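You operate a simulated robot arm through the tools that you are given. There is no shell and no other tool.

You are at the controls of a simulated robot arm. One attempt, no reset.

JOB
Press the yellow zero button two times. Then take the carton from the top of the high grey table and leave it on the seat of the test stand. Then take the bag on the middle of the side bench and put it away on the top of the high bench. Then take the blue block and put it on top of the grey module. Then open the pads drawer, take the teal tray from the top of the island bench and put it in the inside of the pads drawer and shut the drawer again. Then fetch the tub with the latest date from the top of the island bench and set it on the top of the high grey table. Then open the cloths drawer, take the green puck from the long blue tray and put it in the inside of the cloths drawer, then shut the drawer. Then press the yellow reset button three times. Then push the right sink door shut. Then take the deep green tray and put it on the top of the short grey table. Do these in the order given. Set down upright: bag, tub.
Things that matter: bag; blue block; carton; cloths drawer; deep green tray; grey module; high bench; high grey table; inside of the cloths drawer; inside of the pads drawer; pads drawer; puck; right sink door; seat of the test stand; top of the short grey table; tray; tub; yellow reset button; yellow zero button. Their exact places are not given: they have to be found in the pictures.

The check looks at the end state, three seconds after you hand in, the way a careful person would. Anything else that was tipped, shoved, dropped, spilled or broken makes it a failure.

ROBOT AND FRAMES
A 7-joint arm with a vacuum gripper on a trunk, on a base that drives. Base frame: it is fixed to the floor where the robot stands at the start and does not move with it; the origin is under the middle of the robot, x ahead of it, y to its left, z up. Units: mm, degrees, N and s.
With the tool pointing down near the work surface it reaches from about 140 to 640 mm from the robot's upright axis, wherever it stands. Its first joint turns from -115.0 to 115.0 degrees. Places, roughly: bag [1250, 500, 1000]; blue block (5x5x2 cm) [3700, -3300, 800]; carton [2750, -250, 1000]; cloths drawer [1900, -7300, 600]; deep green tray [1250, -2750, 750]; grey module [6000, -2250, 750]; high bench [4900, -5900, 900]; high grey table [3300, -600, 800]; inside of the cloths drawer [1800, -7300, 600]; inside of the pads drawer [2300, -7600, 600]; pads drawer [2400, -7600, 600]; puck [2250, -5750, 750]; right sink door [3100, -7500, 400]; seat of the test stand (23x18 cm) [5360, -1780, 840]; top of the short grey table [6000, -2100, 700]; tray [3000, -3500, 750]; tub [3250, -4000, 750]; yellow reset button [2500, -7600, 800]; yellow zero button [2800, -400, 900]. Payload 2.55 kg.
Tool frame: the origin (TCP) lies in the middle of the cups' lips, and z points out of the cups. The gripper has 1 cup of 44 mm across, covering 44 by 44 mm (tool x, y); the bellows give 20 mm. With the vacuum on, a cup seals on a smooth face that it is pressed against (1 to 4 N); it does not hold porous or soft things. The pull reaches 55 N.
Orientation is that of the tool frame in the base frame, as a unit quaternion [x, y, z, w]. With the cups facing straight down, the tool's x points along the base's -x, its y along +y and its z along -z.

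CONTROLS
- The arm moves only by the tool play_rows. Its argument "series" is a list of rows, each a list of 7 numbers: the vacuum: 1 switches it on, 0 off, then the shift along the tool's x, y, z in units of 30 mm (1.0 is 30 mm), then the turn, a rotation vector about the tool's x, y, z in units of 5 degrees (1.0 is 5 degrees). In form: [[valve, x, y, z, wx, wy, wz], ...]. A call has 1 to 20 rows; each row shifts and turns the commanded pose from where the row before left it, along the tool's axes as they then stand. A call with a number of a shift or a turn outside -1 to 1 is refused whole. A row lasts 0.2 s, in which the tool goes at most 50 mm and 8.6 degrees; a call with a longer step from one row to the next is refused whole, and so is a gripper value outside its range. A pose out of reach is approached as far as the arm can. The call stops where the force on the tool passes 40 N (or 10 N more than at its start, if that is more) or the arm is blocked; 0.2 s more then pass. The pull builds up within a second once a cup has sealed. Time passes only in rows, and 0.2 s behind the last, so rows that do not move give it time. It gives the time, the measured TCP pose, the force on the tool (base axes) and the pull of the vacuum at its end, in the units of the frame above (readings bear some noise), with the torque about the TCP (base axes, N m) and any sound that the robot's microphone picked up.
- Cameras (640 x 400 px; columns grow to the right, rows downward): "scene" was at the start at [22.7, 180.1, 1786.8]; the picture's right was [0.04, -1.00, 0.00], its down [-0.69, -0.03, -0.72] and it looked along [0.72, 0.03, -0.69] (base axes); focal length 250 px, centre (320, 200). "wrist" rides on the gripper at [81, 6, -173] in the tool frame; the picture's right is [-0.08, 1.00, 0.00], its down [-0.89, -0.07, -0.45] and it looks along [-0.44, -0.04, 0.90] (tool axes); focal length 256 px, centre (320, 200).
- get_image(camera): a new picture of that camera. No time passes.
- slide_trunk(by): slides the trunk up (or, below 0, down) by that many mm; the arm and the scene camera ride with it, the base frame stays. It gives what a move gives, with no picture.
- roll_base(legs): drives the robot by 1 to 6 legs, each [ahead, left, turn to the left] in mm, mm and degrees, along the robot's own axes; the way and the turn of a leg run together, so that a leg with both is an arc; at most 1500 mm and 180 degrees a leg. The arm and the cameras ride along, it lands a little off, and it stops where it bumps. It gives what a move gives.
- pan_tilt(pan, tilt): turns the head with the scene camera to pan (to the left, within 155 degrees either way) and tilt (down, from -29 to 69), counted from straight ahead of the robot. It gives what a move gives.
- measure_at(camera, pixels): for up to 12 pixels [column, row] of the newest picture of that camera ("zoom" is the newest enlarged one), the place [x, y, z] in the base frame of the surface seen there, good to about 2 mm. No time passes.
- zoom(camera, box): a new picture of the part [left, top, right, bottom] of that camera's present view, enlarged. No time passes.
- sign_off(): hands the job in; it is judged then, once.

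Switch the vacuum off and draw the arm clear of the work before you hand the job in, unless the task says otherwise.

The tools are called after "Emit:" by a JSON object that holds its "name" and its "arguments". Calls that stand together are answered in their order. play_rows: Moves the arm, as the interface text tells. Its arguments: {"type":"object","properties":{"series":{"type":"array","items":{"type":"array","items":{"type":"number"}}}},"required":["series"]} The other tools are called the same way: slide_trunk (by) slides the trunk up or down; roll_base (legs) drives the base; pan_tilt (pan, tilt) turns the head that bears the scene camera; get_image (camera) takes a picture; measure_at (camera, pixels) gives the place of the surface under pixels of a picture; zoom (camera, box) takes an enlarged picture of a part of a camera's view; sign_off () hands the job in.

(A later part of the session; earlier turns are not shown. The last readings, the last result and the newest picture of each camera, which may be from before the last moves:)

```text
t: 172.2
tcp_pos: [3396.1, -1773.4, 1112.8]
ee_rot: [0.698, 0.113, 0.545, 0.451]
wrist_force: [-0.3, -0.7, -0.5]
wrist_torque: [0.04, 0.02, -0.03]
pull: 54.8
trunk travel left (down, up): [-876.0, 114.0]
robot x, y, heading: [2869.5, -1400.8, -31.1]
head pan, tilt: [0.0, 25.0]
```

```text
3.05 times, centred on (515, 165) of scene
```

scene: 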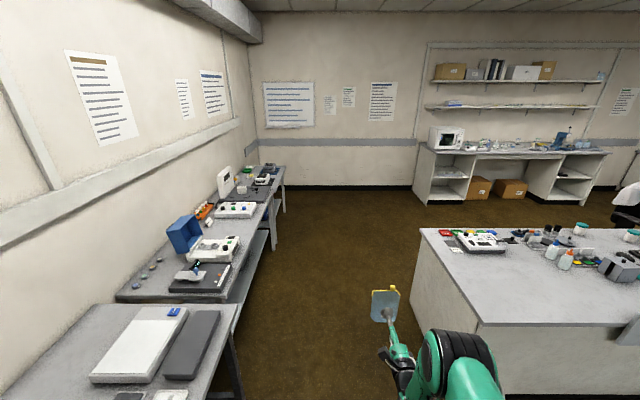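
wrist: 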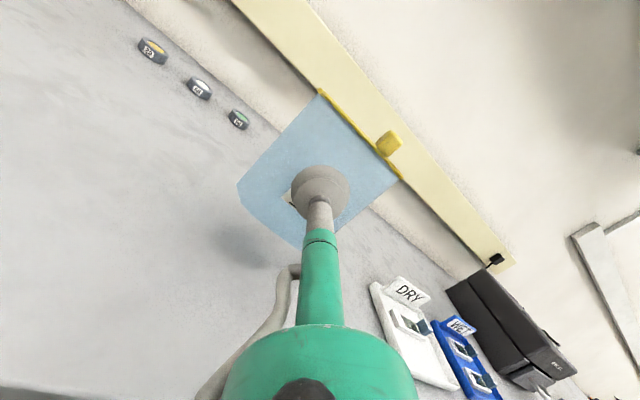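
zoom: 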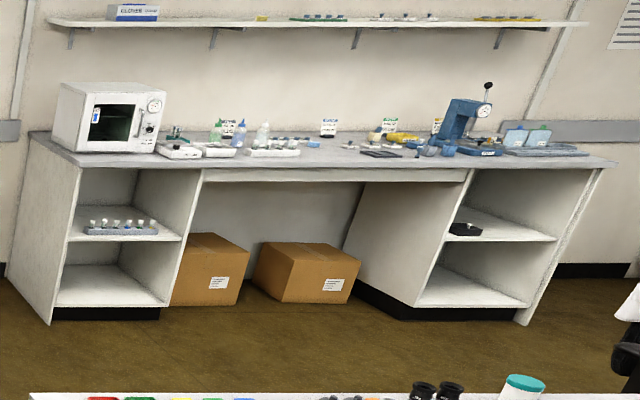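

The back bench (z=900) has its front edge about 3700 ahead. I drive 2850 ahead to the passage in front of it, then look right.

Emit:
{"name": "roll_base", "arguments": {"legs": [[1425, 0, 0], [1425, 0, 0]]}}

Emit:
{"name": "pan_tilt", "arguments": {"pan": -70, "tilt": 25}}

Emit:
{"name": "get_image", "arguments": {"camera": "scene"}}

Emit:
{"name": "measure_at", "arguments": {"camera": "scene", "pixels": [[100, 200], [150, 200], [200, 200], [250, 200], [400, 250], [450, 250], [500, 300], [560, 300], [300, 250], [350, 200], [400, 200], [600, 250]]}}

```text
t: 185.9
tcp_pos: [5913.2, -3119.3, 1112.8]
ee_rot: [0.695, 0.133, 0.556, 0.436]
wrist_force: [0.3, -0.7, -0.6]
wrist_torque: [0.01, -0.01, -0.02]
pull: 54.5
trunk travel left (down, up): [-876.0, 114.0]
robot x, y, heading: [5369.7, -2773.4, -27.3]
head pan, tilt: [0.0, 25.0]
```

```text
t: 187.3
tcp_pos: [5914.0, -3118.3, 1113.2]
ee_rot: [0.695, 0.133, 0.556, 0.436]
wrist_force: [-0.1, 0.4, -0.9]
wrist_torque: [-0.01, 0.0, 0.01]
pull: 55.1
trunk travel left (down, up): [-876.0, 114.0]
robot x, y, heading: [5367.7, -2775.3, -27.9]
head pan, tilt: [-70.0, 25.0]
```

```text
taken
```

scene: 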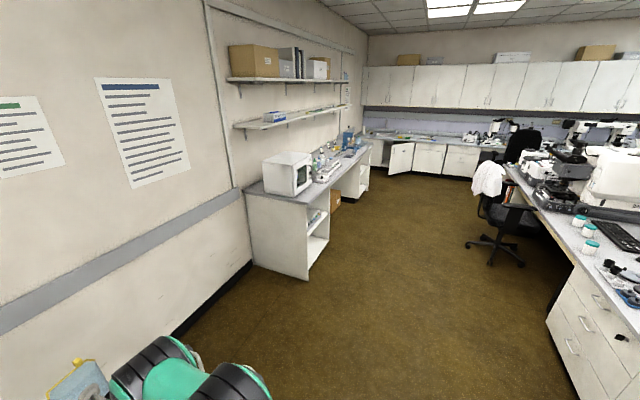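

```text
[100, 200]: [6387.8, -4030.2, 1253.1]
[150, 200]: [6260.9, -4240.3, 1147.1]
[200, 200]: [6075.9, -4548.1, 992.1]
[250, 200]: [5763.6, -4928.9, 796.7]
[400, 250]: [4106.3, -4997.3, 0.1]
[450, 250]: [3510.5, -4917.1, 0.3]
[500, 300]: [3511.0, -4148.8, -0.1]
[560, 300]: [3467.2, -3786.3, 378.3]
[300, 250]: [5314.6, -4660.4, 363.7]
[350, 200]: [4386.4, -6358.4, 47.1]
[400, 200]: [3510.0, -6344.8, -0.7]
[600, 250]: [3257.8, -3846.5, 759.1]
```

Passage is clear except a chair further on near (490,220). I align the heading to -31° and move 1600 right, then inspect the bench top.

Emit:
{"name": "roll_base", "arguments": {"legs": [[0, 0, -3.3], [0, -1450, 0]]}}

Emit:
{"name": "pan_tilt", "arguments": {"pan": -15, "tilt": 35}}

Emit:
{"name": "get_image", "arguments": {"camera": "scene"}}

```text
t: 195.0
tcp_pos: [5070.3, -4399.9, 1113.0]
ee_rot: [0.702, 0.085, 0.526, 0.473]
wrist_force: [0.9, -0.5, 0.0]
wrist_torque: [0.02, 0.02, 0.0]
pull: 54.9
trunk travel left (down, up): [-876.0, 114.0]
robot x, y, heading: [4577.2, -3986.5, -35.7]
head pan, tilt: [-70.0, 25.0]
```

```text
t: 196.2
tcp_pos: [5071.0, -4400.6, 1112.7]
ee_rot: [0.702, 0.085, 0.526, 0.472]
wrist_force: [0.3, -0.7, -0.8]
wrist_torque: [0.01, 0.04, -0.01]
pull: 54.6
trunk travel left (down, up): [-876.0, 114.0]
robot x, y, heading: [4576.6, -3990.6, -35.2]
head pan, tilt: [-15.0, 35.0]
```

```text
taken
```

scene: 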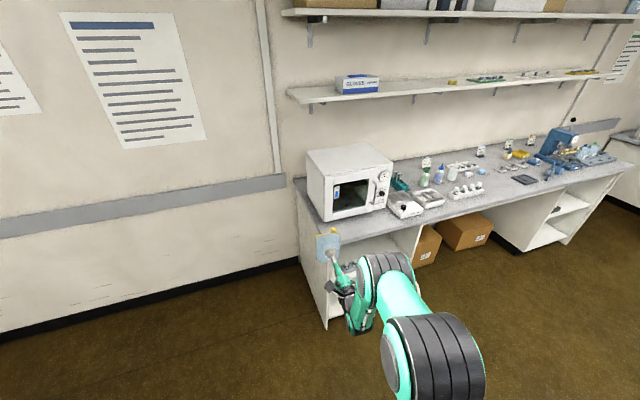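

Emit:
{"name": "zoom", "arguments": {"camera": "scene", "box": [290, 120, 630, 250]}}

Emit:
{"name": "measure_at", "arguments": {"camera": "scene", "pixels": [[365, 215], [430, 213], [480, 195], [505, 190], [545, 188], [520, 195], [345, 180], [340, 80], [500, 170], [597, 168], [424, 172], [330, 225]]}}

```text
1.88 times, centred on (460, 185) of scene
```

zoom: 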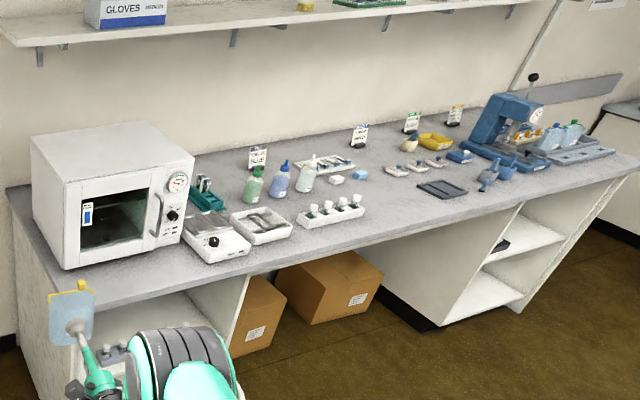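

```text
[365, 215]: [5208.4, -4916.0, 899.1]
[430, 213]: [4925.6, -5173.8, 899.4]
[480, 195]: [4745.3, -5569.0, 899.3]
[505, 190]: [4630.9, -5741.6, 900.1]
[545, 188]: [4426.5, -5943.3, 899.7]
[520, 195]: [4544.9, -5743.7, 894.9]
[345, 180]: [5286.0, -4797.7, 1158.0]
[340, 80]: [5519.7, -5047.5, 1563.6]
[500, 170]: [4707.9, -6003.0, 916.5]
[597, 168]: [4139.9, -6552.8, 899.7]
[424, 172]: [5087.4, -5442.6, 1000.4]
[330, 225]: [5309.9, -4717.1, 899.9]
```

Free space seems to lie between the white rack and the dark pad, around zoom (395,200). I zoom in there.

Emit:
{"name": "zoom", "arguments": {"camera": "scene", "box": [440, 155, 560, 215]}}

Emit:
{"name": "measure_at", "arguments": {"camera": "zoom", "pixels": [[240, 170], [160, 215], [160, 235], [300, 190], [300, 150], [400, 140], [350, 125], [335, 175], [390, 205], [250, 225], [290, 120], [200, 130]]}}

```text
5.33 times, centred on (500, 185) of scene
```

zoom: 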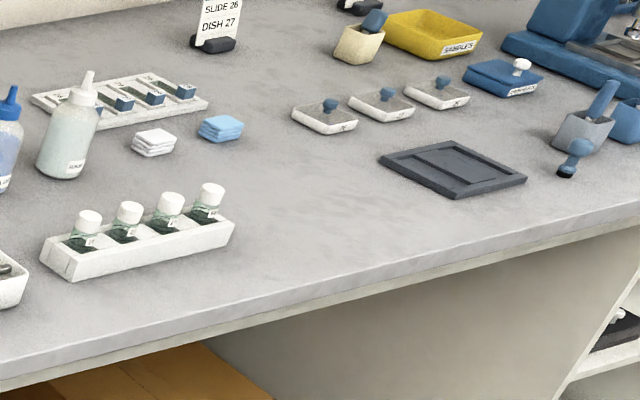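

```text
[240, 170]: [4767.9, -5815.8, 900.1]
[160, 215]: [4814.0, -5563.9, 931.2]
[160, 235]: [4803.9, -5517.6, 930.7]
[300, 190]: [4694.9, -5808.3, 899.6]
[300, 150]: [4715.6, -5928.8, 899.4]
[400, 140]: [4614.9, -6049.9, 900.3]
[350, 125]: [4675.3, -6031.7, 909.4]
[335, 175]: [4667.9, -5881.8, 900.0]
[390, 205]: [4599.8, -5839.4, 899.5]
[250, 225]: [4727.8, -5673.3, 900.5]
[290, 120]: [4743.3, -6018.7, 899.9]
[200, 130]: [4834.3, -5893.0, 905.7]
```

The spot near (4685,-5790) is free. I align the heading, go ahead 200 and right about 1480 so that spot is straight ahead.

Emit:
{"name": "roll_base", "arguments": {"legs": [[0, 0, 4], [200, 0, 0], [0, -740, 0]]}}

Emit:
{"name": "get_image", "arguments": {"camera": "scene"}}

```text
t: 201.9
tcp_pos: [4877.2, -5103.1, 1113.5]
ee_rot: [0.698, 0.113, 0.545, 0.45]
wrist_force: [0.5, -0.4, -0.5]
wrist_torque: [0.03, 0.02, 0.01]
pull: 55.3
trunk travel left (down, up): [-876.0, 114.0]
robot x, y, heading: [4353.7, -4733.3, -30.6]
head pan, tilt: [-15.0, 35.0]
```

```text
taken
```

scene: 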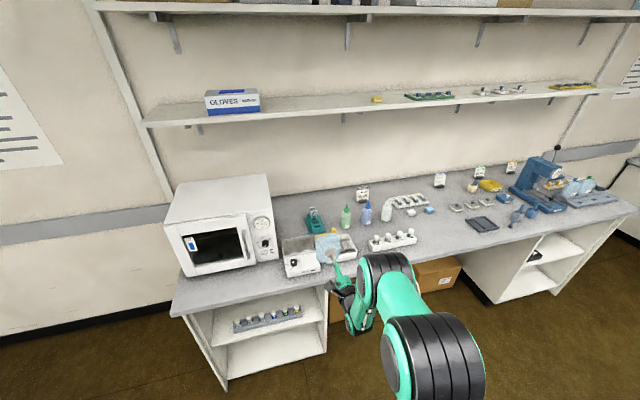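

Now another 690 mm to the right.

Emit:
{"name": "roll_base", "arguments": {"legs": [[0, -690, 0]]}}

Emit:
{"name": "pan_tilt", "arguments": {"pan": -5, "tilt": 45}}

Emit:
{"name": "get_image", "arguments": {"camera": "scene"}}

Emit:
{"name": "get_image", "arguments": {"camera": "wrist"}}

```text
t: 205.8
tcp_pos: [4512.3, -5712.1, 1112.7]
ee_rot: [0.698, 0.112, 0.542, 0.453]
wrist_force: [-0.1, -0.6, 0.2]
wrist_torque: [0.0, 0.01, -0.02]
pull: 55.1
trunk travel left (down, up): [-876.0, 114.0]
robot x, y, heading: [3993.4, -5339.2, -31.1]
head pan, tilt: [-15.0, 35.0]
```

```text
t: 206.5
tcp_pos: [4513.2, -5711.9, 1111.5]
ee_rot: [0.698, 0.11, 0.543, 0.453]
wrist_force: [-0.1, -0.6, -0.8]
wrist_torque: [0.06, -0.03, -0.02]
pull: 54.5
trunk travel left (down, up): [-876.0, 114.0]
robot x, y, heading: [3993.7, -5336.5, -31.0]
head pan, tilt: [-5.0, 45.0]
```

```text
taken
```

scene: 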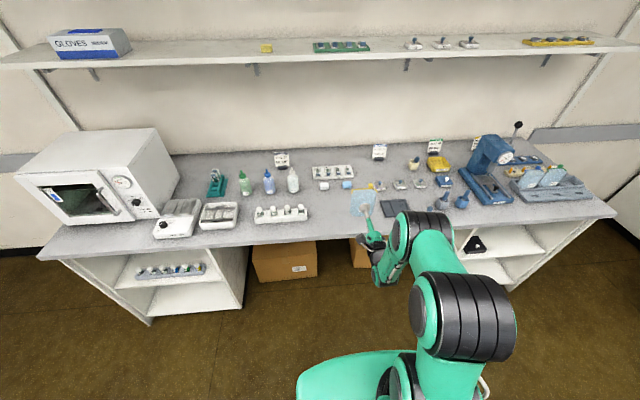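

```text
taken
```

wrist: 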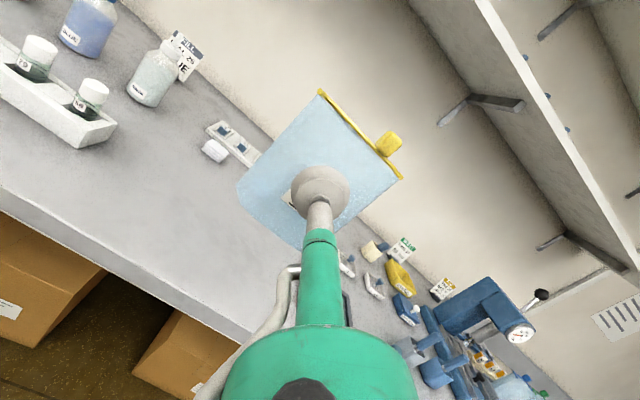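

I measure around the target spot: pad, rack end, slides, front edge.

Emit:
{"name": "zoom", "arguments": {"camera": "scene", "box": [290, 150, 450, 250]}}

Emit:
{"name": "measure_at", "arguments": {"camera": "scene", "pixels": [[306, 219], [383, 215], [384, 203], [397, 188], [345, 187], [335, 222], [330, 240], [335, 200], [352, 186], [408, 216], [404, 200], [372, 190]]}}

```text
4.00 times, centred on (370, 200) of scene
```

zoom: 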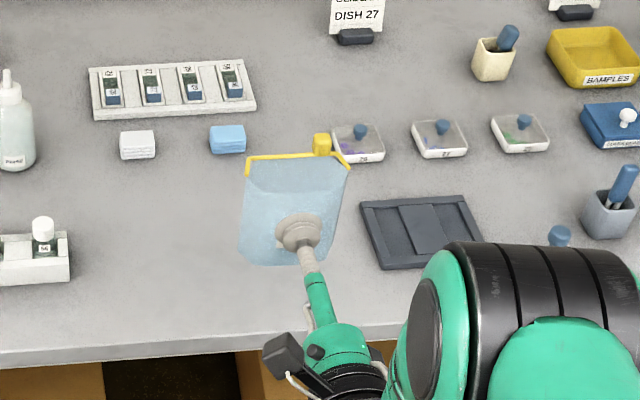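

```text
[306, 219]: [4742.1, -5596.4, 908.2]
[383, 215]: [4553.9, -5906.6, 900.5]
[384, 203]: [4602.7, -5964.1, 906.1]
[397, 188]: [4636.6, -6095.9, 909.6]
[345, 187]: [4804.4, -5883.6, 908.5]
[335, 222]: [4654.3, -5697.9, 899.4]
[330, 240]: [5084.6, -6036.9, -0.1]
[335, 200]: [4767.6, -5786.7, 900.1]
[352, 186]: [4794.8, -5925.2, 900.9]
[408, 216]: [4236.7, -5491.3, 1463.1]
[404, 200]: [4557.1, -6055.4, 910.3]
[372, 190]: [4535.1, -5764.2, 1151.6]
```

Space is confirmed: pad 146 mm to the right, rack 217 mm to the left. I drive 145 ahead and check the pose.

Emit:
{"name": "roll_base", "arguments": {"legs": [[145, 0, 0]]}}

Emit:
{"name": "slide_trunk", "arguments": {"by": -130}}

Emit:
{"name": "get_image", "arguments": {"camera": "scene"}}

Emit:
{"name": "zoom", "arguments": {"camera": "scene", "box": [290, 150, 450, 250]}}

Emit:
{"name": "get_image", "arguments": {"camera": "wrist"}}

```text
t: 207.8
tcp_pos: [4637.3, -5787.6, 1113.0]
ee_rot: [0.699, 0.11, 0.542, 0.453]
wrist_force: [0.2, 0.0, -0.6]
wrist_torque: [-0.03, 0.02, 0.0]
pull: 54.6
trunk travel left (down, up): [-876.0, 114.0]
robot x, y, heading: [4115.9, -5414.9, -31.5]
head pan, tilt: [-5.0, 45.0]
```

```text
t: 209.4
tcp_pos: [4636.7, -5787.3, 983.1]
ee_rot: [0.699, 0.11, 0.542, 0.454]
wrist_force: [-0.7, -0.5, -1.2]
wrist_torque: [0.01, 0.0, 0.0]
pull: 55.0
trunk travel left (down, up): [-746.0, 244.0]
robot x, y, heading: [4116.3, -5410.4, -31.3]
head pan, tilt: [-5.0, 45.0]
```

```text
taken
```

scene: 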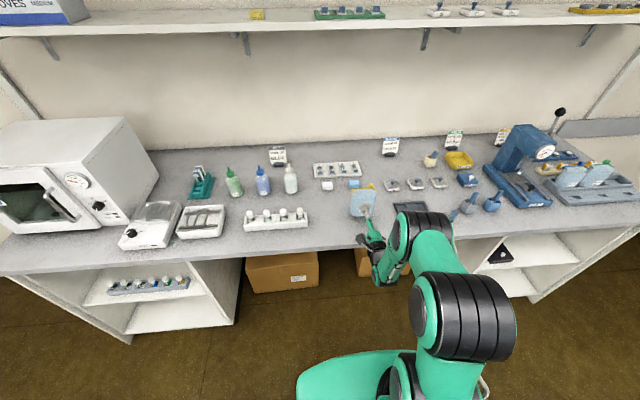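

```text
4.00 times, centred on (370, 200) of scene
```

zoom: 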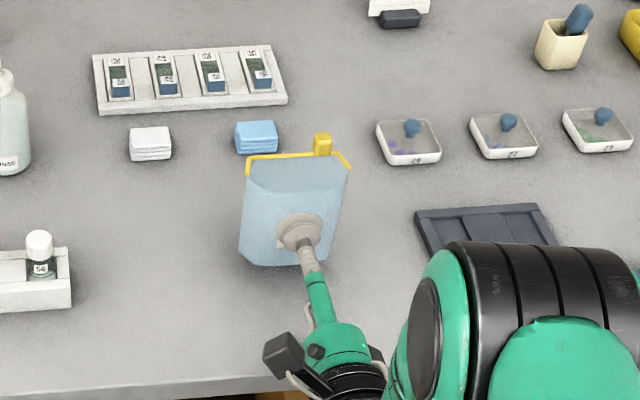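

```text
taken
```

wrist: 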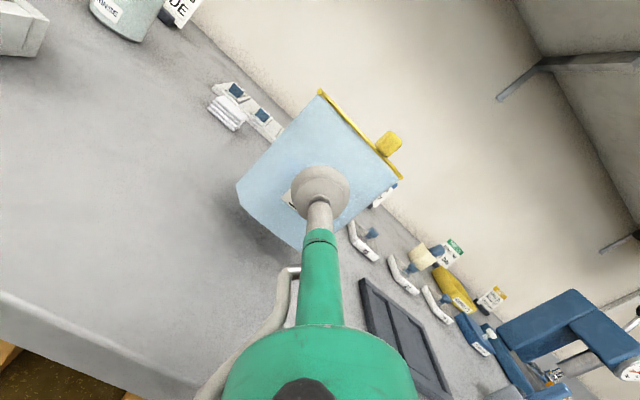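

All clear. I lower 24 mm with the arm, then feel for the bench in 2–3 mm steps.

Emit:
{"name": "play_rows", "arguments": {"series": [[1, -0.263, -0.302, 0, 0, 0, 0], [1, -0.263, -0.302, 0, 0, 0, 0], [1, 0, 0, 0, 0, 0, 0], [1, 0, 0, 0, 0, 0, 0]]}}

Emit:
{"name": "play_rows", "arguments": {"series": [[1, -0.066, -0.075, 0, 0, 0, 0], [1, 0, 0, 0, 0, 0, 0]]}}

Emit:
{"name": "play_rows", "arguments": {"series": [[1, -0.044, -0.05, 0, 0, 0, 0], [1, 0, 0, 0, 0, 0, 0]]}}

```text
t: 210.4
tcp_pos: [4636.1, -5787.3, 958.9]
ee_rot: [0.699, 0.11, 0.542, 0.454]
wrist_force: [-0.3, 0.1, -0.7]
wrist_torque: [0.01, 0.01, 0.02]
pull: 55.0
trunk travel left (down, up): [-746.0, 244.0]
robot x, y, heading: [4115.0, -5410.6, -31.4]
head pan, tilt: [-5.0, 45.0]
```

```text
t: 211.0
tcp_pos: [4636.2, -5787.0, 954.9]
ee_rot: [0.698, 0.111, 0.542, 0.454]
wrist_force: [0.5, 0.2, -0.4]
wrist_torque: [0.04, 0.01, 0.05]
pull: 55.0
trunk travel left (down, up): [-746.0, 244.0]
robot x, y, heading: [4116.1, -5412.1, -31.2]
head pan, tilt: [-5.0, 45.0]
```

```text
t: 211.6
tcp_pos: [4636.8, -5788.4, 953.4]
ee_rot: [0.699, 0.11, 0.542, 0.453]
wrist_force: [0.0, -0.7, -0.5]
wrist_torque: [0.02, 0.01, 0.02]
pull: 55.2
trunk travel left (down, up): [-746.0, 244.0]
robot x, y, heading: [4116.8, -5411.1, -31.2]
head pan, tilt: [-5.0, 45.0]
```

Emit:
{"name": "play_rows", "arguments": {"series": [[1, -0.033, -0.038, 0, 0, 0, 0], [1, 0, 0, 0, 0, 0, 0]]}}

Emit:
{"name": "play_rows", "arguments": {"series": [[1, -0.033, -0.038, 0, 0, 0, 0], [1, 0, 0, 0, 0, 0, 0]]}}

```text
t: 212.2
tcp_pos: [4636.0, -5787.1, 952.0]
ee_rot: [0.698, 0.111, 0.542, 0.454]
wrist_force: [0.6, -0.7, 0.2]
wrist_torque: [-0.04, -0.04, 0.02]
pull: 54.4
trunk travel left (down, up): [-746.0, 244.0]
robot x, y, heading: [4116.3, -5413.7, -31.4]
head pan, tilt: [-5.0, 45.0]
```

```text
t: 212.8
tcp_pos: [4634.7, -5787.7, 951.4]
ee_rot: [0.697, 0.11, 0.544, 0.454]
wrist_force: [-0.2, 0.0, 6.4]
wrist_torque: [-0.04, -0.09, -0.03]
pull: 54.5
trunk travel left (down, up): [-746.0, 244.0]
robot x, y, heading: [4112.6, -5412.1, -31.3]
head pan, tilt: [-5.0, 45.0]
```

Contact (6.4 N). I switch the vacuum off, wait, and retract straight back.

Emit:
{"name": "play_rows", "arguments": {"series": [[0, 0, 0, 0, 0, 0, 0], [0, 0, 0, 0, 0, 0, 0], [0, 0, 0, 0, 0, 0, 0], [0, 0, 0, 0, 0, 0, 0], [0, 0, 0, 0, 0, 0, 0], [0, 0, 0, -0.1, 0, 0, 0], [0, 0, 0, -0.2, 0, 0, 0], [0, 0, 0, -0.5, 0, 0, 0], [0, 0, 0, -1, 0, 0, 0], [0, 0, 0, -1, 0, 0, 0], [0, 0, 0, 0, 0, 0, 0]]}}

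Emit:
{"name": "get_image", "arguments": {"camera": "wrist"}}

Emit:
{"name": "zoom", "arguments": {"camera": "scene", "box": [290, 150, 450, 250]}}

```text
t: 215.2
tcp_pos: [4565.6, -5744.5, 951.2]
ee_rot: [0.698, 0.11, 0.542, 0.454]
wrist_force: [-0.3, 0.8, -1.0]
wrist_torque: [0.01, -0.01, -0.01]
pull: 0.1
trunk travel left (down, up): [-746.0, 244.0]
robot x, y, heading: [4113.8, -5408.5, -31.1]
head pan, tilt: [-5.0, 45.0]
```

```text
taken
```

wrist: 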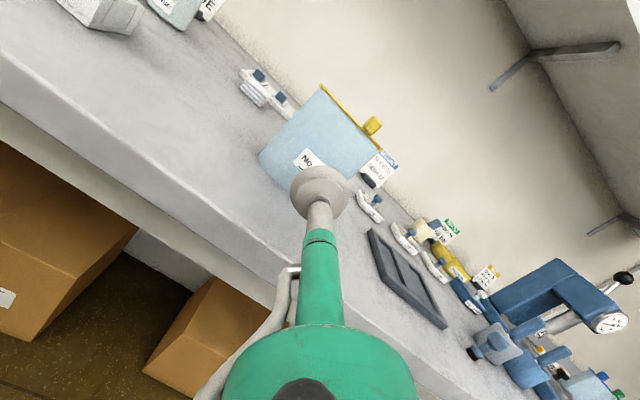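

```text
4.00 times, centred on (370, 200) of scene
```

zoom: 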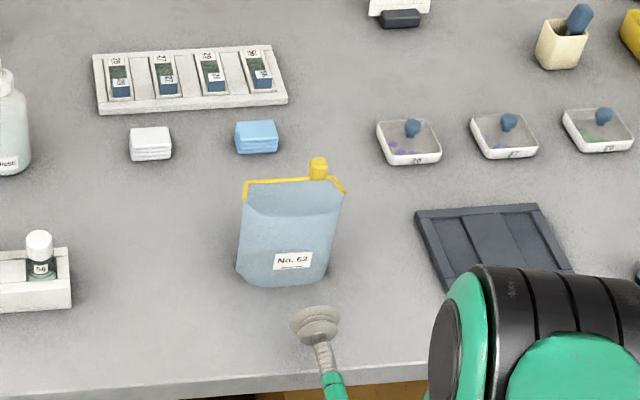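

The bag stands upright on the bench. I raise the trunk, back the base off 250 mm, then turn the tool back to pointing down while retracting.

Emit:
{"name": "slide_trunk", "arguments": {"by": 130}}

Emit:
{"name": "roll_base", "arguments": {"legs": [[-260, 0, 0]]}}

Emit:
{"name": "play_rows", "arguments": {"series": [[0, -0.008, -0.01, -0.3, 0.753, -0.656, 0], [0, -0.026, -0.03, -0.297, 0.753, -0.656, 0], [0, -0.043, -0.049, -0.293, 0.753, -0.656, 0], [0, -0.06, -0.068, -0.286, 0.753, -0.656, 0], [0, -0.075, -0.086, -0.277, 0.753, -0.656, 0], [0, -0.091, -0.104, -0.266, 0.753, -0.656, 0], [0, -0.106, -0.121, -0.253, 0.753, -0.656, 0], [0, -0.12, -0.137, -0.238, 0.753, -0.656, 0], [0, -0.133, -0.152, -0.221, 0.753, -0.656, 0], [0, -0.145, -0.166, -0.203, 0.753, -0.656, 0], [0, -0.156, -0.179, -0.183, 0.753, -0.656, 0], [0, -0.166, -0.191, -0.161, 0.753, -0.656, 0], [0, -0.175, -0.2, -0.139, 0.753, -0.656, 0], [0, -0.182, -0.209, -0.115, 0.753, -0.656, 0], [0, -0.188, -0.215, -0.09, 0.753, -0.656, 0], [0, -0.193, -0.22, -0.065, 0.753, -0.656, 0], [0, -0.195, -0.224, -0.039, 0.753, -0.656, 0], [0, -0.197, -0.226, -0.013, 0.753, -0.656, 0], [0, 0, 0, 0, 0, 0, 0]]}}

```text
t: 216.8
tcp_pos: [4564.5, -5744.5, 1081.7]
ee_rot: [0.698, 0.11, 0.542, 0.454]
wrist_force: [-0.5, 0.3, 0.5]
wrist_torque: [0.01, 0.0, 0.02]
pull: 0.0
trunk travel left (down, up): [-876.0, 114.0]
robot x, y, heading: [4115.6, -5409.5, -31.4]
head pan, tilt: [-5.0, 45.0]
```

```text
t: 218.7
tcp_pos: [4341.4, -5607.9, 1081.8]
ee_rot: [0.698, 0.11, 0.543, 0.454]
wrist_force: [-0.2, 0.5, -0.2]
wrist_torque: [0.01, -0.01, 0.02]
pull: 0.1
trunk travel left (down, up): [-876.0, 114.0]
robot x, y, heading: [3889.2, -5278.6, -31.3]
head pan, tilt: [-5.0, 45.0]
```

```text
t: 222.7
tcp_pos: [4203.1, -5524.1, 1074.2]
ee_rot: [0.988, 0.157, 0.0, -0.001]
wrist_force: [0.4, -0.2, 0.1]
wrist_torque: [0.03, 0.0, 0.03]
pull: 0.1
out of reach, approached as far as the arm can: row 14, 15
trunk travel left (down, up): [-876.0, 114.0]
robot x, y, heading: [3893.5, -5271.9, -31.3]
head pan, tilt: [-5.0, 45.0]
```

Tool points down again. I roll it back 130° to the standard orientation.

Emit:
{"name": "play_rows", "arguments": {"series": [[0, 0, 0, 0, 0, 0, -1], [0, 0, 0, 0, 0, 0, -1], [0, 0, 0, 0, 0, 0, -1], [0, 0, 0, 0, 0, 0, -1], [0, 0, 0, 0, 0, 0, -1], [0, 0, 0, 0, 0, 0, -1], [0, 0, 0, 0, 0, 0, -1], [0, 0, 0, 0, 0, 0, -1], [0, 0, 0, 0, 0, 0, -1], [0, 0, 0, 0, 0, 0, -1], [0, 0, 0, 0, 0, 0, -1], [0, 0, 0, 0, 0, 0, -1], [0, 0, 0, 0, 0, 0, -1], [0, 0, 0, 0, 0, 0, -1], [0, 0, 0, 0, 0, 0, -1], [0, 0, 0, 0, 0, 0, -1], [0, 0, 0, 0, 0, 0, -1], [0, 0, 0, 0, 0, 0, -1]]}}

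Emit:
{"name": "play_rows", "arguments": {"series": [[0, 0, 0, 0, 0, 0, -1], [0, 0, 0, 0, 0, 0, -1], [0, 0, 0, 0, 0, 0, -1], [0, 0, 0, 0, 0, 0, -1], [0, 0, 0, 0, 0, 0, -1], [0, 0, 0, 0, 0, 0, -1], [0, 0, 0, 0, 0, 0, -1], [0, 0, 0, 0, 0, 0, -1], [0, 0, 0, 0, 0, 0, -0.12], [0, 0, 0, 0, 0, 0, 0]]}}

Emit:
{"name": "pan_tilt", "arguments": {"pan": -140, "tilt": 30}}

Emit:
{"name": "get_image", "arguments": {"camera": "scene"}}

Emit:
{"name": "pan_tilt", "arguments": {"pan": 140, "tilt": 30}}

Emit:
{"name": "get_image", "arguments": {"camera": "scene"}}

```text
t: 226.5
tcp_pos: [4202.2, -5526.0, 1074.1]
ee_rot: [0.586, 0.81, 0.002, 0.0]
wrist_force: [-1.2, 1.4, 1.3]
wrist_torque: [0.01, 0.01, 0.0]
pull: 0.0
trunk travel left (down, up): [-876.0, 114.0]
robot x, y, heading: [3891.7, -5273.7, -31.1]
head pan, tilt: [-5.0, 45.0]
```

```text
t: 228.7
tcp_pos: [4202.9, -5524.8, 1073.6]
ee_rot: [0.269, 0.963, 0.001, 0.0]
wrist_force: [-0.7, 0.1, 0.3]
wrist_torque: [-0.01, -0.02, 0.02]
pull: 0.0
trunk travel left (down, up): [-876.0, 114.0]
robot x, y, heading: [3894.6, -5277.7, -31.3]
head pan, tilt: [-5.0, 45.0]
```

```text
t: 230.8
tcp_pos: [4201.8, -5523.9, 1072.7]
ee_rot: [0.27, 0.963, 0.001, 0.001]
wrist_force: [-1.1, -0.6, -0.3]
wrist_torque: [-0.01, -0.04, 0.02]
pull: 0.0
trunk travel left (down, up): [-876.0, 114.0]
robot x, y, heading: [3893.6, -5278.1, -31.0]
head pan, tilt: [-140.0, 30.0]
```

```text
taken
```

scene: 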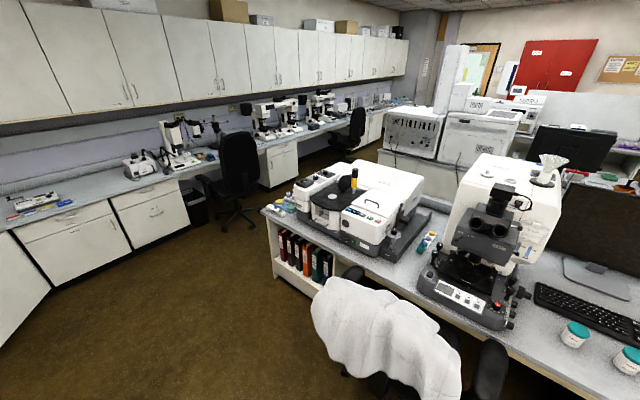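

```text
t: 234.7
tcp_pos: [4202.0, -5525.5, 1074.4]
ee_rot: [0.27, 0.963, 0.001, 0.0]
wrist_force: [-0.4, 0.7, 0.3]
wrist_torque: [-0.01, 0.0, -0.02]
pull: 0.1
trunk travel left (down, up): [-876.0, 114.0]
robot x, y, heading: [3892.1, -5276.1, -31.1]
head pan, tilt: [140.0, 30.0]
```

```text
taken
```

scene: 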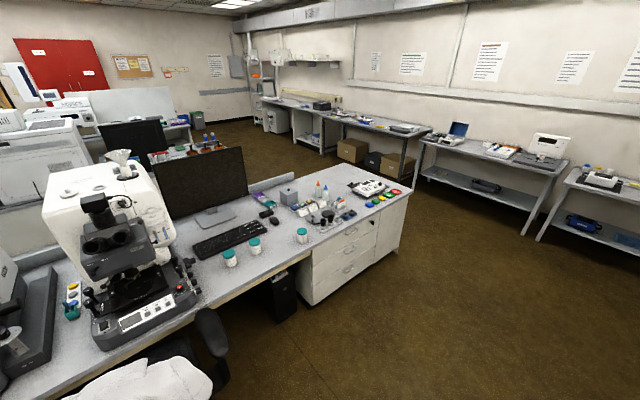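

I see the island: teal-lidded tubs at (230,258), (254,247), (301,236). I zoom into the area where the blue block and the teal tray should be.

Emit:
{"name": "zoom", "arguments": {"camera": "scene", "box": [220, 165, 410, 275]}}

Emit:
{"name": "measure_at", "arguments": {"camera": "zoom", "pixels": [[275, 235], [115, 270], [35, 300], [230, 110], [140, 110], [500, 75], [400, 200], [600, 90], [530, 115], [360, 150], [550, 180]]}}

```text
3.37 times, centred on (315, 220) of scene
```

zoom: 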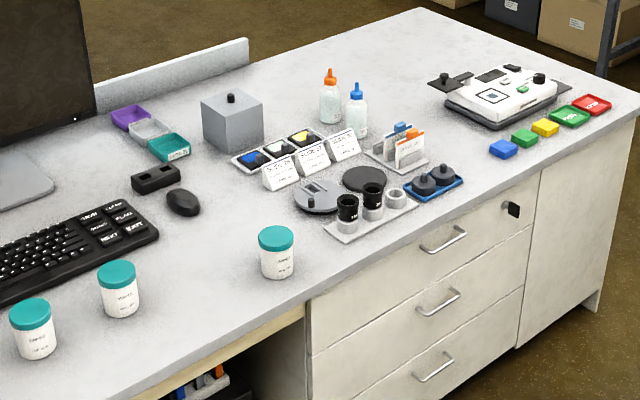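

```text
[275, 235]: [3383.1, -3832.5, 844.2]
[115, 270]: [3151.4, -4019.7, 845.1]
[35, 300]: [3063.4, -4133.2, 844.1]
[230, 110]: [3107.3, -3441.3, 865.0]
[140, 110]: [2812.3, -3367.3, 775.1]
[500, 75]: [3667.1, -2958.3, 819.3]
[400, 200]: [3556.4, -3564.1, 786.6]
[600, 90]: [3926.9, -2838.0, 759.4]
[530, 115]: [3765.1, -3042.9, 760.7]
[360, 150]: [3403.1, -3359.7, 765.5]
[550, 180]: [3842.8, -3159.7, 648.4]
```

The small blue block is at zoom (503,148). I measure it, its neighbours and the bench edge nearby.

Emit:
{"name": "measure_at", "arguments": {"camera": "zoom", "pixels": [[503, 145], [495, 145], [512, 146], [503, 155], [524, 137], [545, 127], [560, 170], [480, 190], [540, 165], [590, 105], [450, 195], [170, 150]]}}

Emit:
{"name": "zoom", "arguments": {"camera": "scene", "box": [340, 180, 405, 220]}}

```text
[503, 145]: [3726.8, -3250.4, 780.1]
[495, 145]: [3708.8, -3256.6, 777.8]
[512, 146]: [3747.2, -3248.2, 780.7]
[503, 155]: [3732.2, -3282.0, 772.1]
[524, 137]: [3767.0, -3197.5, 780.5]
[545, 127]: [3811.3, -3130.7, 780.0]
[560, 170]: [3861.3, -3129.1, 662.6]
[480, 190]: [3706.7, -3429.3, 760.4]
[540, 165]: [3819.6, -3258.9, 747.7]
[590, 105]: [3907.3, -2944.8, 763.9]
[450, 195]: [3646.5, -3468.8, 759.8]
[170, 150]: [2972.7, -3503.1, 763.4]
```

```text
9.85 times, centred on (372, 200) of scene
```

zoom: 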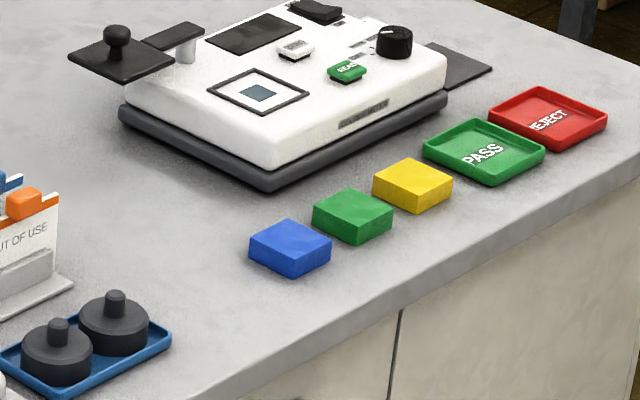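

The blue block is at (3728,-3255), top z=780, near the island's back edge. I drive left along the passage, turn around to face the island and approach.

Emit:
{"name": "roll_base", "arguments": {"legs": [[0, 825, 0], [0, 825, 0], [0, 0, 178]]}}

Emit:
{"name": "pan_tilt", "arguments": {"pan": 0, "tilt": 40}}

Emit:
{"name": "get_image", "arguments": {"camera": "scene"}}

```text
t: 250.3
tcp_pos: [4442.6, -3580.2, 1073.5]
ee_rot: [0.955, -0.297, 0.0, 0.001]
wrist_force: [-0.8, -0.2, 0.7]
wrist_torque: [0.0, 0.0, -0.03]
pull: 0.1
trunk travel left (down, up): [-876.0, 114.0]
robot x, y, heading: [4739.4, -3851.2, 145.8]
head pan, tilt: [140.0, 30.0]
```

```text
t: 252.6
tcp_pos: [4442.0, -3580.5, 1074.0]
ee_rot: [0.955, -0.296, 0.0, 0.001]
wrist_force: [-0.9, -0.5, 0.1]
wrist_torque: [0.03, 0.02, -0.01]
pull: 0.0
trunk travel left (down, up): [-876.0, 114.0]
robot x, y, heading: [4736.0, -3847.0, 145.6]
head pan, tilt: [0.0, 40.0]
```

```text
taken
```

scene: 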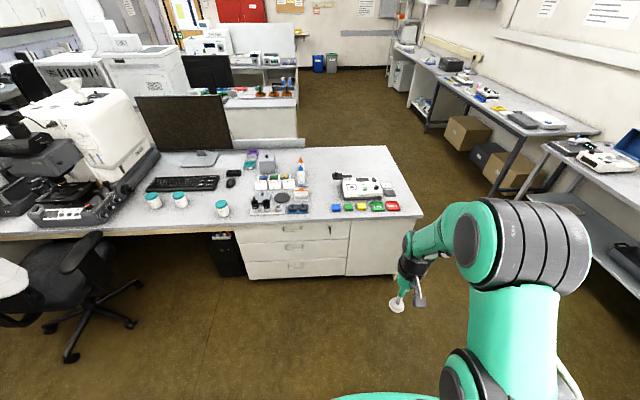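

The block (335,208) is about 1167 ahead. I drive 720 ahead and 100 left.

Emit:
{"name": "roll_base", "arguments": {"legs": [[700, 100, 3]]}}

Emit:
{"name": "pan_tilt", "arguments": {"pan": 0, "tilt": 55}}

Emit:
{"name": "get_image", "arguments": {"camera": "scene"}}

Emit:
{"name": "get_image", "arguments": {"camera": "wrist"}}

```text
t: 256.3
tcp_pos: [3812.1, -3319.2, 1074.0]
ee_rot: [0.963, -0.27, -0.001, 0.002]
wrist_force: [0.0, 0.3, 0.2]
wrist_torque: [0.0, -0.01, -0.03]
pull: 0.1
trunk travel left (down, up): [-876.0, 114.0]
robot x, y, heading: [4123.3, -3565.9, 148.5]
head pan, tilt: [0.0, 40.0]
```

```text
t: 257.1
tcp_pos: [3813.4, -3319.1, 1073.7]
ee_rot: [0.963, -0.271, 0.0, 0.001]
wrist_force: [-0.5, -0.4, 0.8]
wrist_torque: [-0.03, 0.03, 0.01]
pull: 0.1
trunk travel left (down, up): [-876.0, 114.0]
robot x, y, heading: [4119.6, -3569.0, 148.3]
head pan, tilt: [0.0, 55.0]
```

```text
taken
```

scene: 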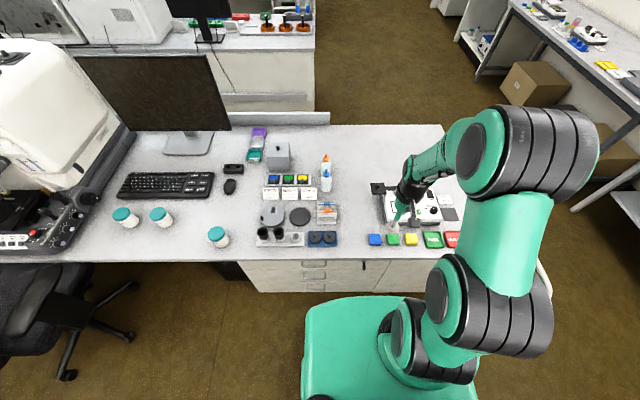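

```text
taken
```

wrist: 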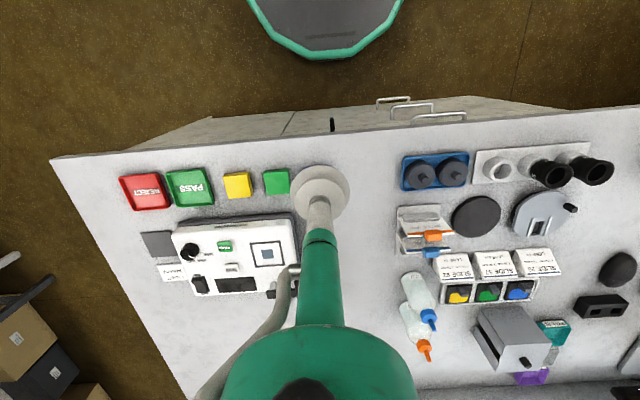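

The block is at (376,239) in the scene. I remeasure its top and then move above it.

Emit:
{"name": "zoom", "arguments": {"camera": "scene", "box": [355, 220, 435, 260]}}

Emit:
{"name": "measure_at", "arguments": {"camera": "scene", "pixels": [[376, 239], [370, 236], [381, 236], [370, 243], [381, 243]]}}

Emit:
{"name": "play_rows", "arguments": {"series": [[0, -0.9, -0.09, 0, 0, 0, 0], [0, -0.9, -0.09, 0, 0, 0, 0], [0, -0.9, -0.09, 0, 0, 0, 0], [0, -0.83, -0.07, 0, 0, 0, 0], [0, 0, 0, 1, 0, 0, 0], [0, 0, 0, 1, 0, 0, 0], [0, 0, 0, 1, 0, 0, 0], [0, 0, 0, 1, 0, 0, 0], [0, 0, 0, 0, 0, 0, 0], [0, 0, 0, 0, 0, 0, 0]]}}

Emit:
{"name": "get_image", "arguments": {"camera": "wrist"}}

```text
8.00 times, centred on (395, 240) of scene
```

zoom: 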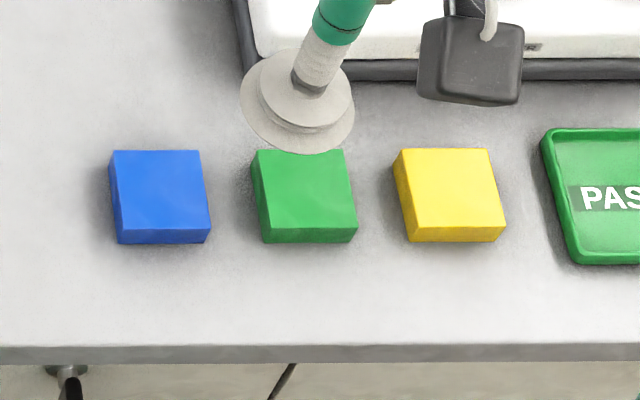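

```text
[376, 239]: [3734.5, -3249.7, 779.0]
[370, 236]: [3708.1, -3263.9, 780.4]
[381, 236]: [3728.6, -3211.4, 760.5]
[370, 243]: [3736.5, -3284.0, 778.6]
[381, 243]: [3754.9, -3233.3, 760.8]
```

```text
t: 259.3
tcp_pos: [3726.3, -3255.9, 952.0]
ee_rot: [0.963, -0.27, 0.0, 0.001]
wrist_force: [0.7, -0.3, -0.5]
wrist_torque: [-0.01, -0.01, 0.02]
pull: 0.1
trunk travel left (down, up): [-876.0, 114.0]
robot x, y, heading: [4124.2, -3568.5, 148.7]
head pan, tilt: [0.0, 55.0]
```

```text
taken
```

wrist: 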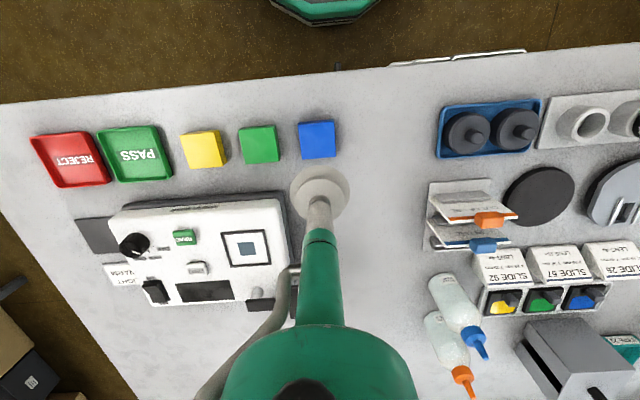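

Emit:
{"name": "measure_at", "arguments": {"camera": "wrist", "pixels": [[301, 126], [331, 123], [334, 155], [304, 157], [317, 140]]}}

```text
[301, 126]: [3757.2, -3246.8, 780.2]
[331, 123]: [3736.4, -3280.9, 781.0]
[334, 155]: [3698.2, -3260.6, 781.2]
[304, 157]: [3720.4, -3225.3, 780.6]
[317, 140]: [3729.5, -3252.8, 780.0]
```

Block centre (3728,-3253), top 780.5. I descend with the vacuum on.

Emit:
{"name": "play_rows", "arguments": {"series": [[0, 0, -0.1, 1, 0, 0, 0], [0, 0, 0, 1, 0, 0, 0], [0, 0, 0, 1, 0, 0, 0], [0, 0, 0, 1, 0, 0, 0], [0, 0, 0, 1, 0, 0, 0], [1, 0, 0, 0.5, 0, 0, 0], [1, 0, 0, 0.25, 0, 0, 0], [1, 0, 0, 0.1, 0, 0, 0], [1, 0, 0, 0, 0, 0, 0], [1, 0, 0, 0, 0, 0, 0], [1, 0, 0, 0, 0, 0, 0]]}}

```text
t: 261.7
tcp_pos: [3729.9, -3253.8, 779.7]
ee_rot: [0.963, -0.271, -0.002, 0.001]
wrist_force: [-1.0, -0.5, 8.8]
wrist_torque: [0.05, -0.11, 0.03]
pull: 54.5
trunk travel left (down, up): [-876.0, 114.0]
robot x, y, heading: [4119.5, -3571.4, 148.4]
head pan, tilt: [0.0, 55.0]
```

Sealed. I lift 300 mm straight up and retract somewhat.

Emit:
{"name": "play_rows", "arguments": {"series": [[1, 0, 0, -0.3, 0, 0, 0], [1, 0, 0, -0.7, 0, 0, 0], [1, 0, 0, -1, 0, 0, 0], [1, 0, 0, -1, 0, 0, 0], [1, 0, 0, -1, 0, 0, 0], [1, 0, 0, -1, 0, 0, 0], [1, 0, 0, -1, 0, 0, 0], [1, 0, 0, -1, 0, 0, 0], [1, 0, 0, -1, 0, 0, 0], [1, 0, 0, -1, 0, 0, 0], [1, 0.9, 0, 0, 0, 0, 0], [1, 0.9, 0, 0, 0, 0, 0], [1, 0.9, 0, 0, 0, 0, 0], [1, 0, 0, 0, 0, 0, 0]]}}

Emit:
{"name": "get_image", "arguments": {"camera": "wrist"}}

Emit:
{"name": "pan_tilt", "arguments": {"pan": -10, "tilt": 50}}

Emit:
{"name": "get_image", "arguments": {"camera": "scene"}}

Emit:
{"name": "zoom", "arguments": {"camera": "scene", "box": [100, 170, 350, 290]}}

```text
t: 264.7
tcp_pos: [3798.1, -3296.1, 1047.7]
ee_rot: [0.963, -0.271, 0.0, 0.001]
wrist_force: [-0.6, 0.5, -1.6]
wrist_torque: [-0.02, -0.02, -0.01]
pull: 55.4
trunk travel left (down, up): [-876.0, 114.0]
robot x, y, heading: [4126.0, -3565.9, 148.7]
head pan, tilt: [0.0, 55.0]
```

```text
taken
```

wrist: 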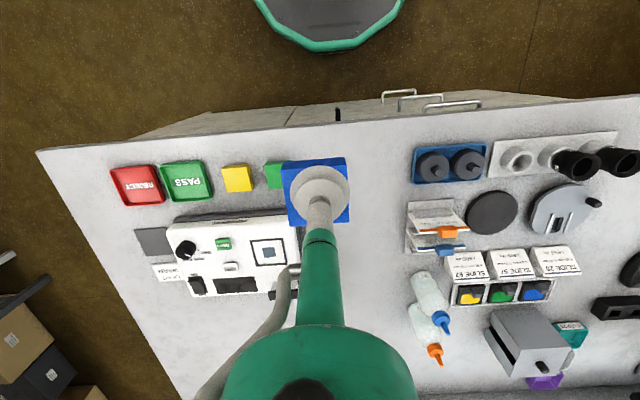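

```text
t: 265.4
tcp_pos: [3797.7, -3296.4, 1047.8]
ee_rot: [0.963, -0.271, 0.0, 0.001]
wrist_force: [-0.2, 0.3, -1.4]
wrist_torque: [0.03, 0.0, 0.04]
pull: 54.8
trunk travel left (down, up): [-876.0, 114.0]
robot x, y, heading: [4122.8, -3567.6, 148.5]
head pan, tilt: [-10.0, 50.0]
```

```text
taken
```

scene: 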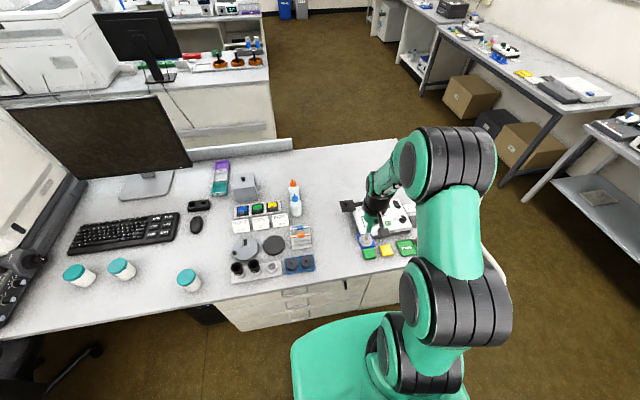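

```text
2.56 times, centred on (225, 230) of scene
```

zoom: 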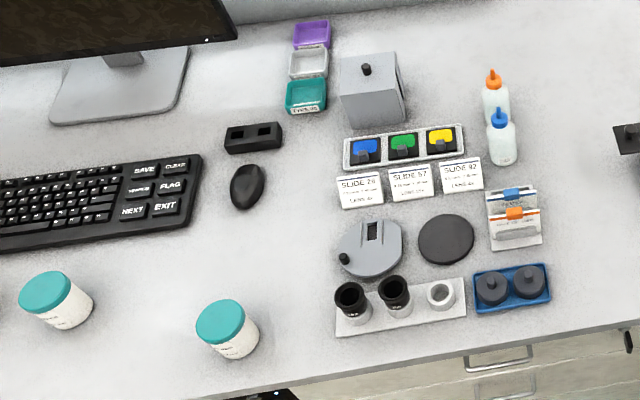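

The block is held and I've also seen the teal tray. I back off, turn to face the short grey table, and drive there.

Emit:
{"name": "roll_base", "arguments": {"legs": [[-620, 0, 0], [0, 0, -90], [1150, 0, 0], [0, -430, 0]]}}

Emit:
{"name": "pan_tilt", "arguments": {"pan": 5, "tilt": 40}}

Emit:
{"name": "get_image", "arguments": {"camera": "scene"}}

Emit:
{"name": "get_image", "arguments": {"camera": "wrist"}}

```text
t: 280.5
tcp_pos: [5954.1, -2916.3, 1048.6]
ee_rot: [-0.464, 0.886, 0.001, 0.001]
wrist_force: [-0.1, 1.1, -0.7]
wrist_torque: [0.01, 0.01, 0.01]
pull: 55.2
trunk travel left (down, up): [-876.0, 114.0]
robot x, y, heading: [5666.2, -3223.4, 55.3]
head pan, tilt: [-10.0, 50.0]
```

```text
t: 281.3
tcp_pos: [5953.1, -2916.0, 1047.6]
ee_rot: [-0.464, 0.886, 0.001, 0.0]
wrist_force: [-0.3, -0.6, -2.1]
wrist_torque: [0.0, 0.0, 0.0]
pull: 55.2
trunk travel left (down, up): [-876.0, 114.0]
robot x, y, heading: [5664.2, -3223.0, 55.5]
head pan, tilt: [5.0, 40.0]
```

```text
taken
```

scene: 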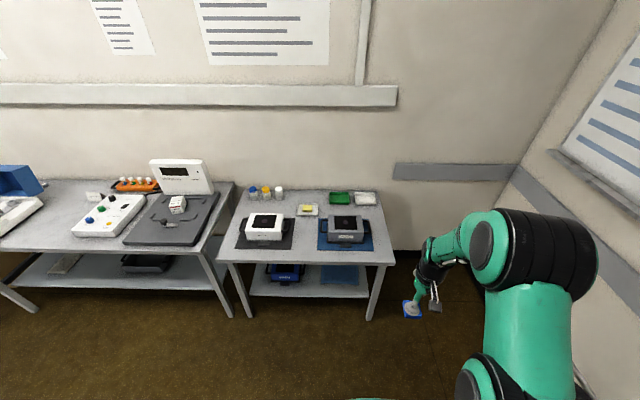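

```text
taken
```

wrist: 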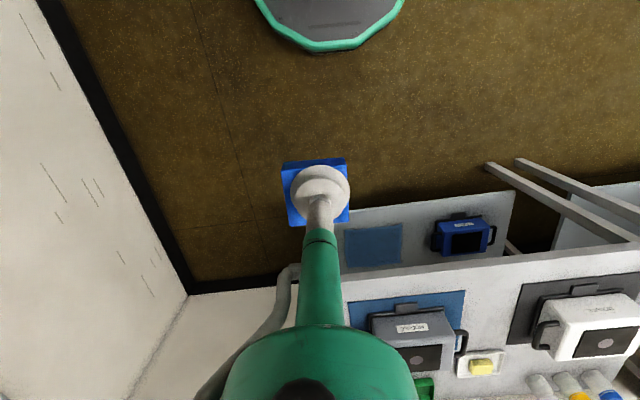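

Emit:
{"name": "zoom", "arguments": {"camera": "scene", "box": [215, 180, 400, 290]}}

Emit:
{"name": "measure_at", "arguments": {"camera": "zoom", "pixels": [[450, 135], [410, 130], [490, 130], [450, 150], [450, 165], [165, 165], [395, 145], [505, 145], [425, 210], [590, 285], [340, 280], [460, 195]]}}

```text
3.46 times, centred on (308, 235) of scene
```

zoom: 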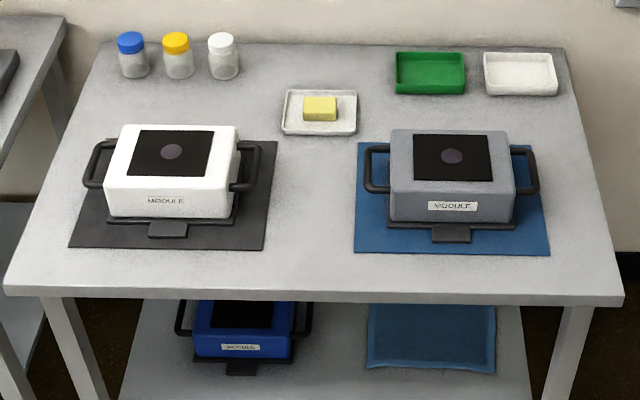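

```text
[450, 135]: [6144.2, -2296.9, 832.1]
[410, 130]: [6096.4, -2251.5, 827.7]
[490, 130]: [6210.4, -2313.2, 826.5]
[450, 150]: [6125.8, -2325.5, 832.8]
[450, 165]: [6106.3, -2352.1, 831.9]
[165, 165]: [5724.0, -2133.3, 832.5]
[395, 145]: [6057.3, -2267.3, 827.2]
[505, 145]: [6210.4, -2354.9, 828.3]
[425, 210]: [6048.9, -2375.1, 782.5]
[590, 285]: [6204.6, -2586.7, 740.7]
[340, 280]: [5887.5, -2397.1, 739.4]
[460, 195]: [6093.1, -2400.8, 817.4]
```

The grey MODULE has its black top pad centred at about (6114,-2339), z=832. I drive 455 ahead and 150 left.

Emit:
{"name": "roll_base", "arguments": {"legs": [[455, 150, 2]]}}

Emit:
{"name": "get_image", "arguments": {"camera": "wrist"}}

Emit:
{"name": "pan_tilt", "arguments": {"pan": 10, "tilt": 55}}

Emit:
{"name": "get_image", "arguments": {"camera": "scene"}}

```text
t: 284.1
tcp_pos: [6067.8, -2437.6, 1047.4]
ee_rot: [-0.483, 0.876, 0.0, 0.0]
wrist_force: [0.2, 0.1, -0.8]
wrist_torque: [-0.03, 0.02, 0.0]
pull: 54.3
trunk travel left (down, up): [-876.0, 114.0]
robot x, y, heading: [5789.2, -2761.7, 57.9]
head pan, tilt: [5.0, 40.0]
```

```text
taken
```

wrist: 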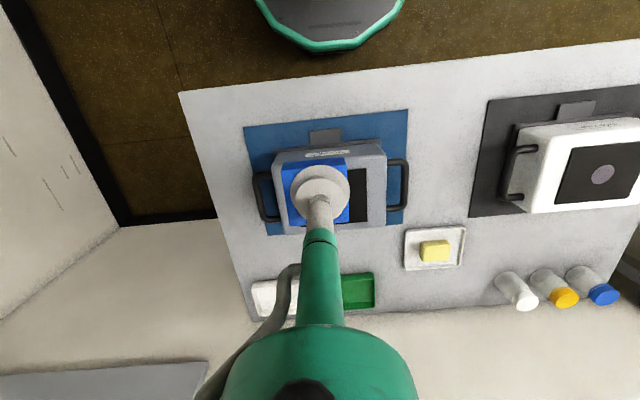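

```text
t: 284.9
tcp_pos: [6067.8, -2437.4, 1048.3]
ee_rot: [-0.482, 0.876, 0.002, 0.0]
wrist_force: [0.5, 1.0, -0.6]
wrist_torque: [0.02, -0.01, -0.01]
pull: 54.9
trunk travel left (down, up): [-876.0, 114.0]
robot x, y, heading: [5791.6, -2757.4, 57.7]
head pan, tilt: [10.0, 55.0]
```

```text
taken
```

scene: 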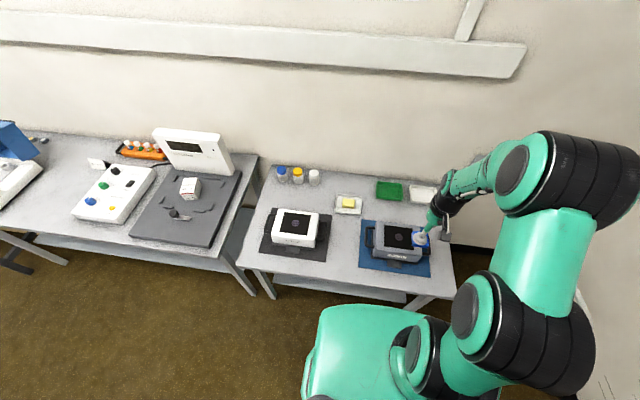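

Emit:
{"name": "zoom", "arguments": {"camera": "scene", "box": [350, 205, 450, 280]}}

Emit:
{"name": "measure_at", "arguments": {"camera": "zoom", "pixels": [[215, 130], [230, 255], [330, 200], [225, 195], [275, 200], [310, 195], [220, 270], [395, 280], [350, 265], [300, 200]]}}

```text
5.33 times, centred on (400, 242) of scene
```

zoom: 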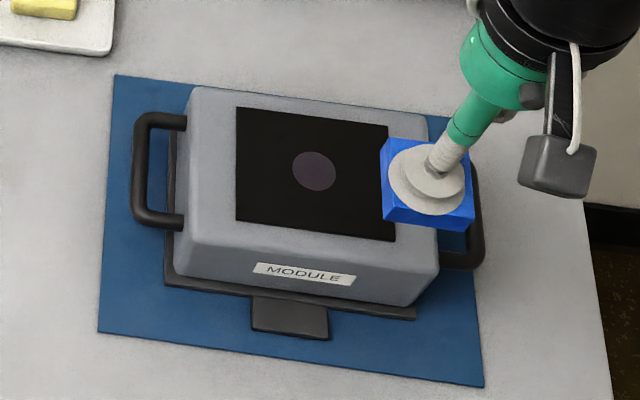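

```text
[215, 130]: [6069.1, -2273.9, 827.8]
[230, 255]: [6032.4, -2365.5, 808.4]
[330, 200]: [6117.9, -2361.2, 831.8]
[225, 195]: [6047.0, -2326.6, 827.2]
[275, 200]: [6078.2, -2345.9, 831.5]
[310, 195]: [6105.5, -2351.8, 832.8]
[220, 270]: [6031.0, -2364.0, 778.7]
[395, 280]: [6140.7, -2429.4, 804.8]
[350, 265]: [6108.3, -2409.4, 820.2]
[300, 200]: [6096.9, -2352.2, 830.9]
```

Emit:
{"name": "measure_at", "arguments": {"camera": "zoom", "pixels": [[314, 171], [240, 112], [240, 217], [388, 235], [380, 130]]}}

```text
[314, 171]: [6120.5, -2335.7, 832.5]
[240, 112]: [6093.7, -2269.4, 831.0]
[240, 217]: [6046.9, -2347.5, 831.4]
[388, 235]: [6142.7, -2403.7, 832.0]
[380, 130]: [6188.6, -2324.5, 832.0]
```

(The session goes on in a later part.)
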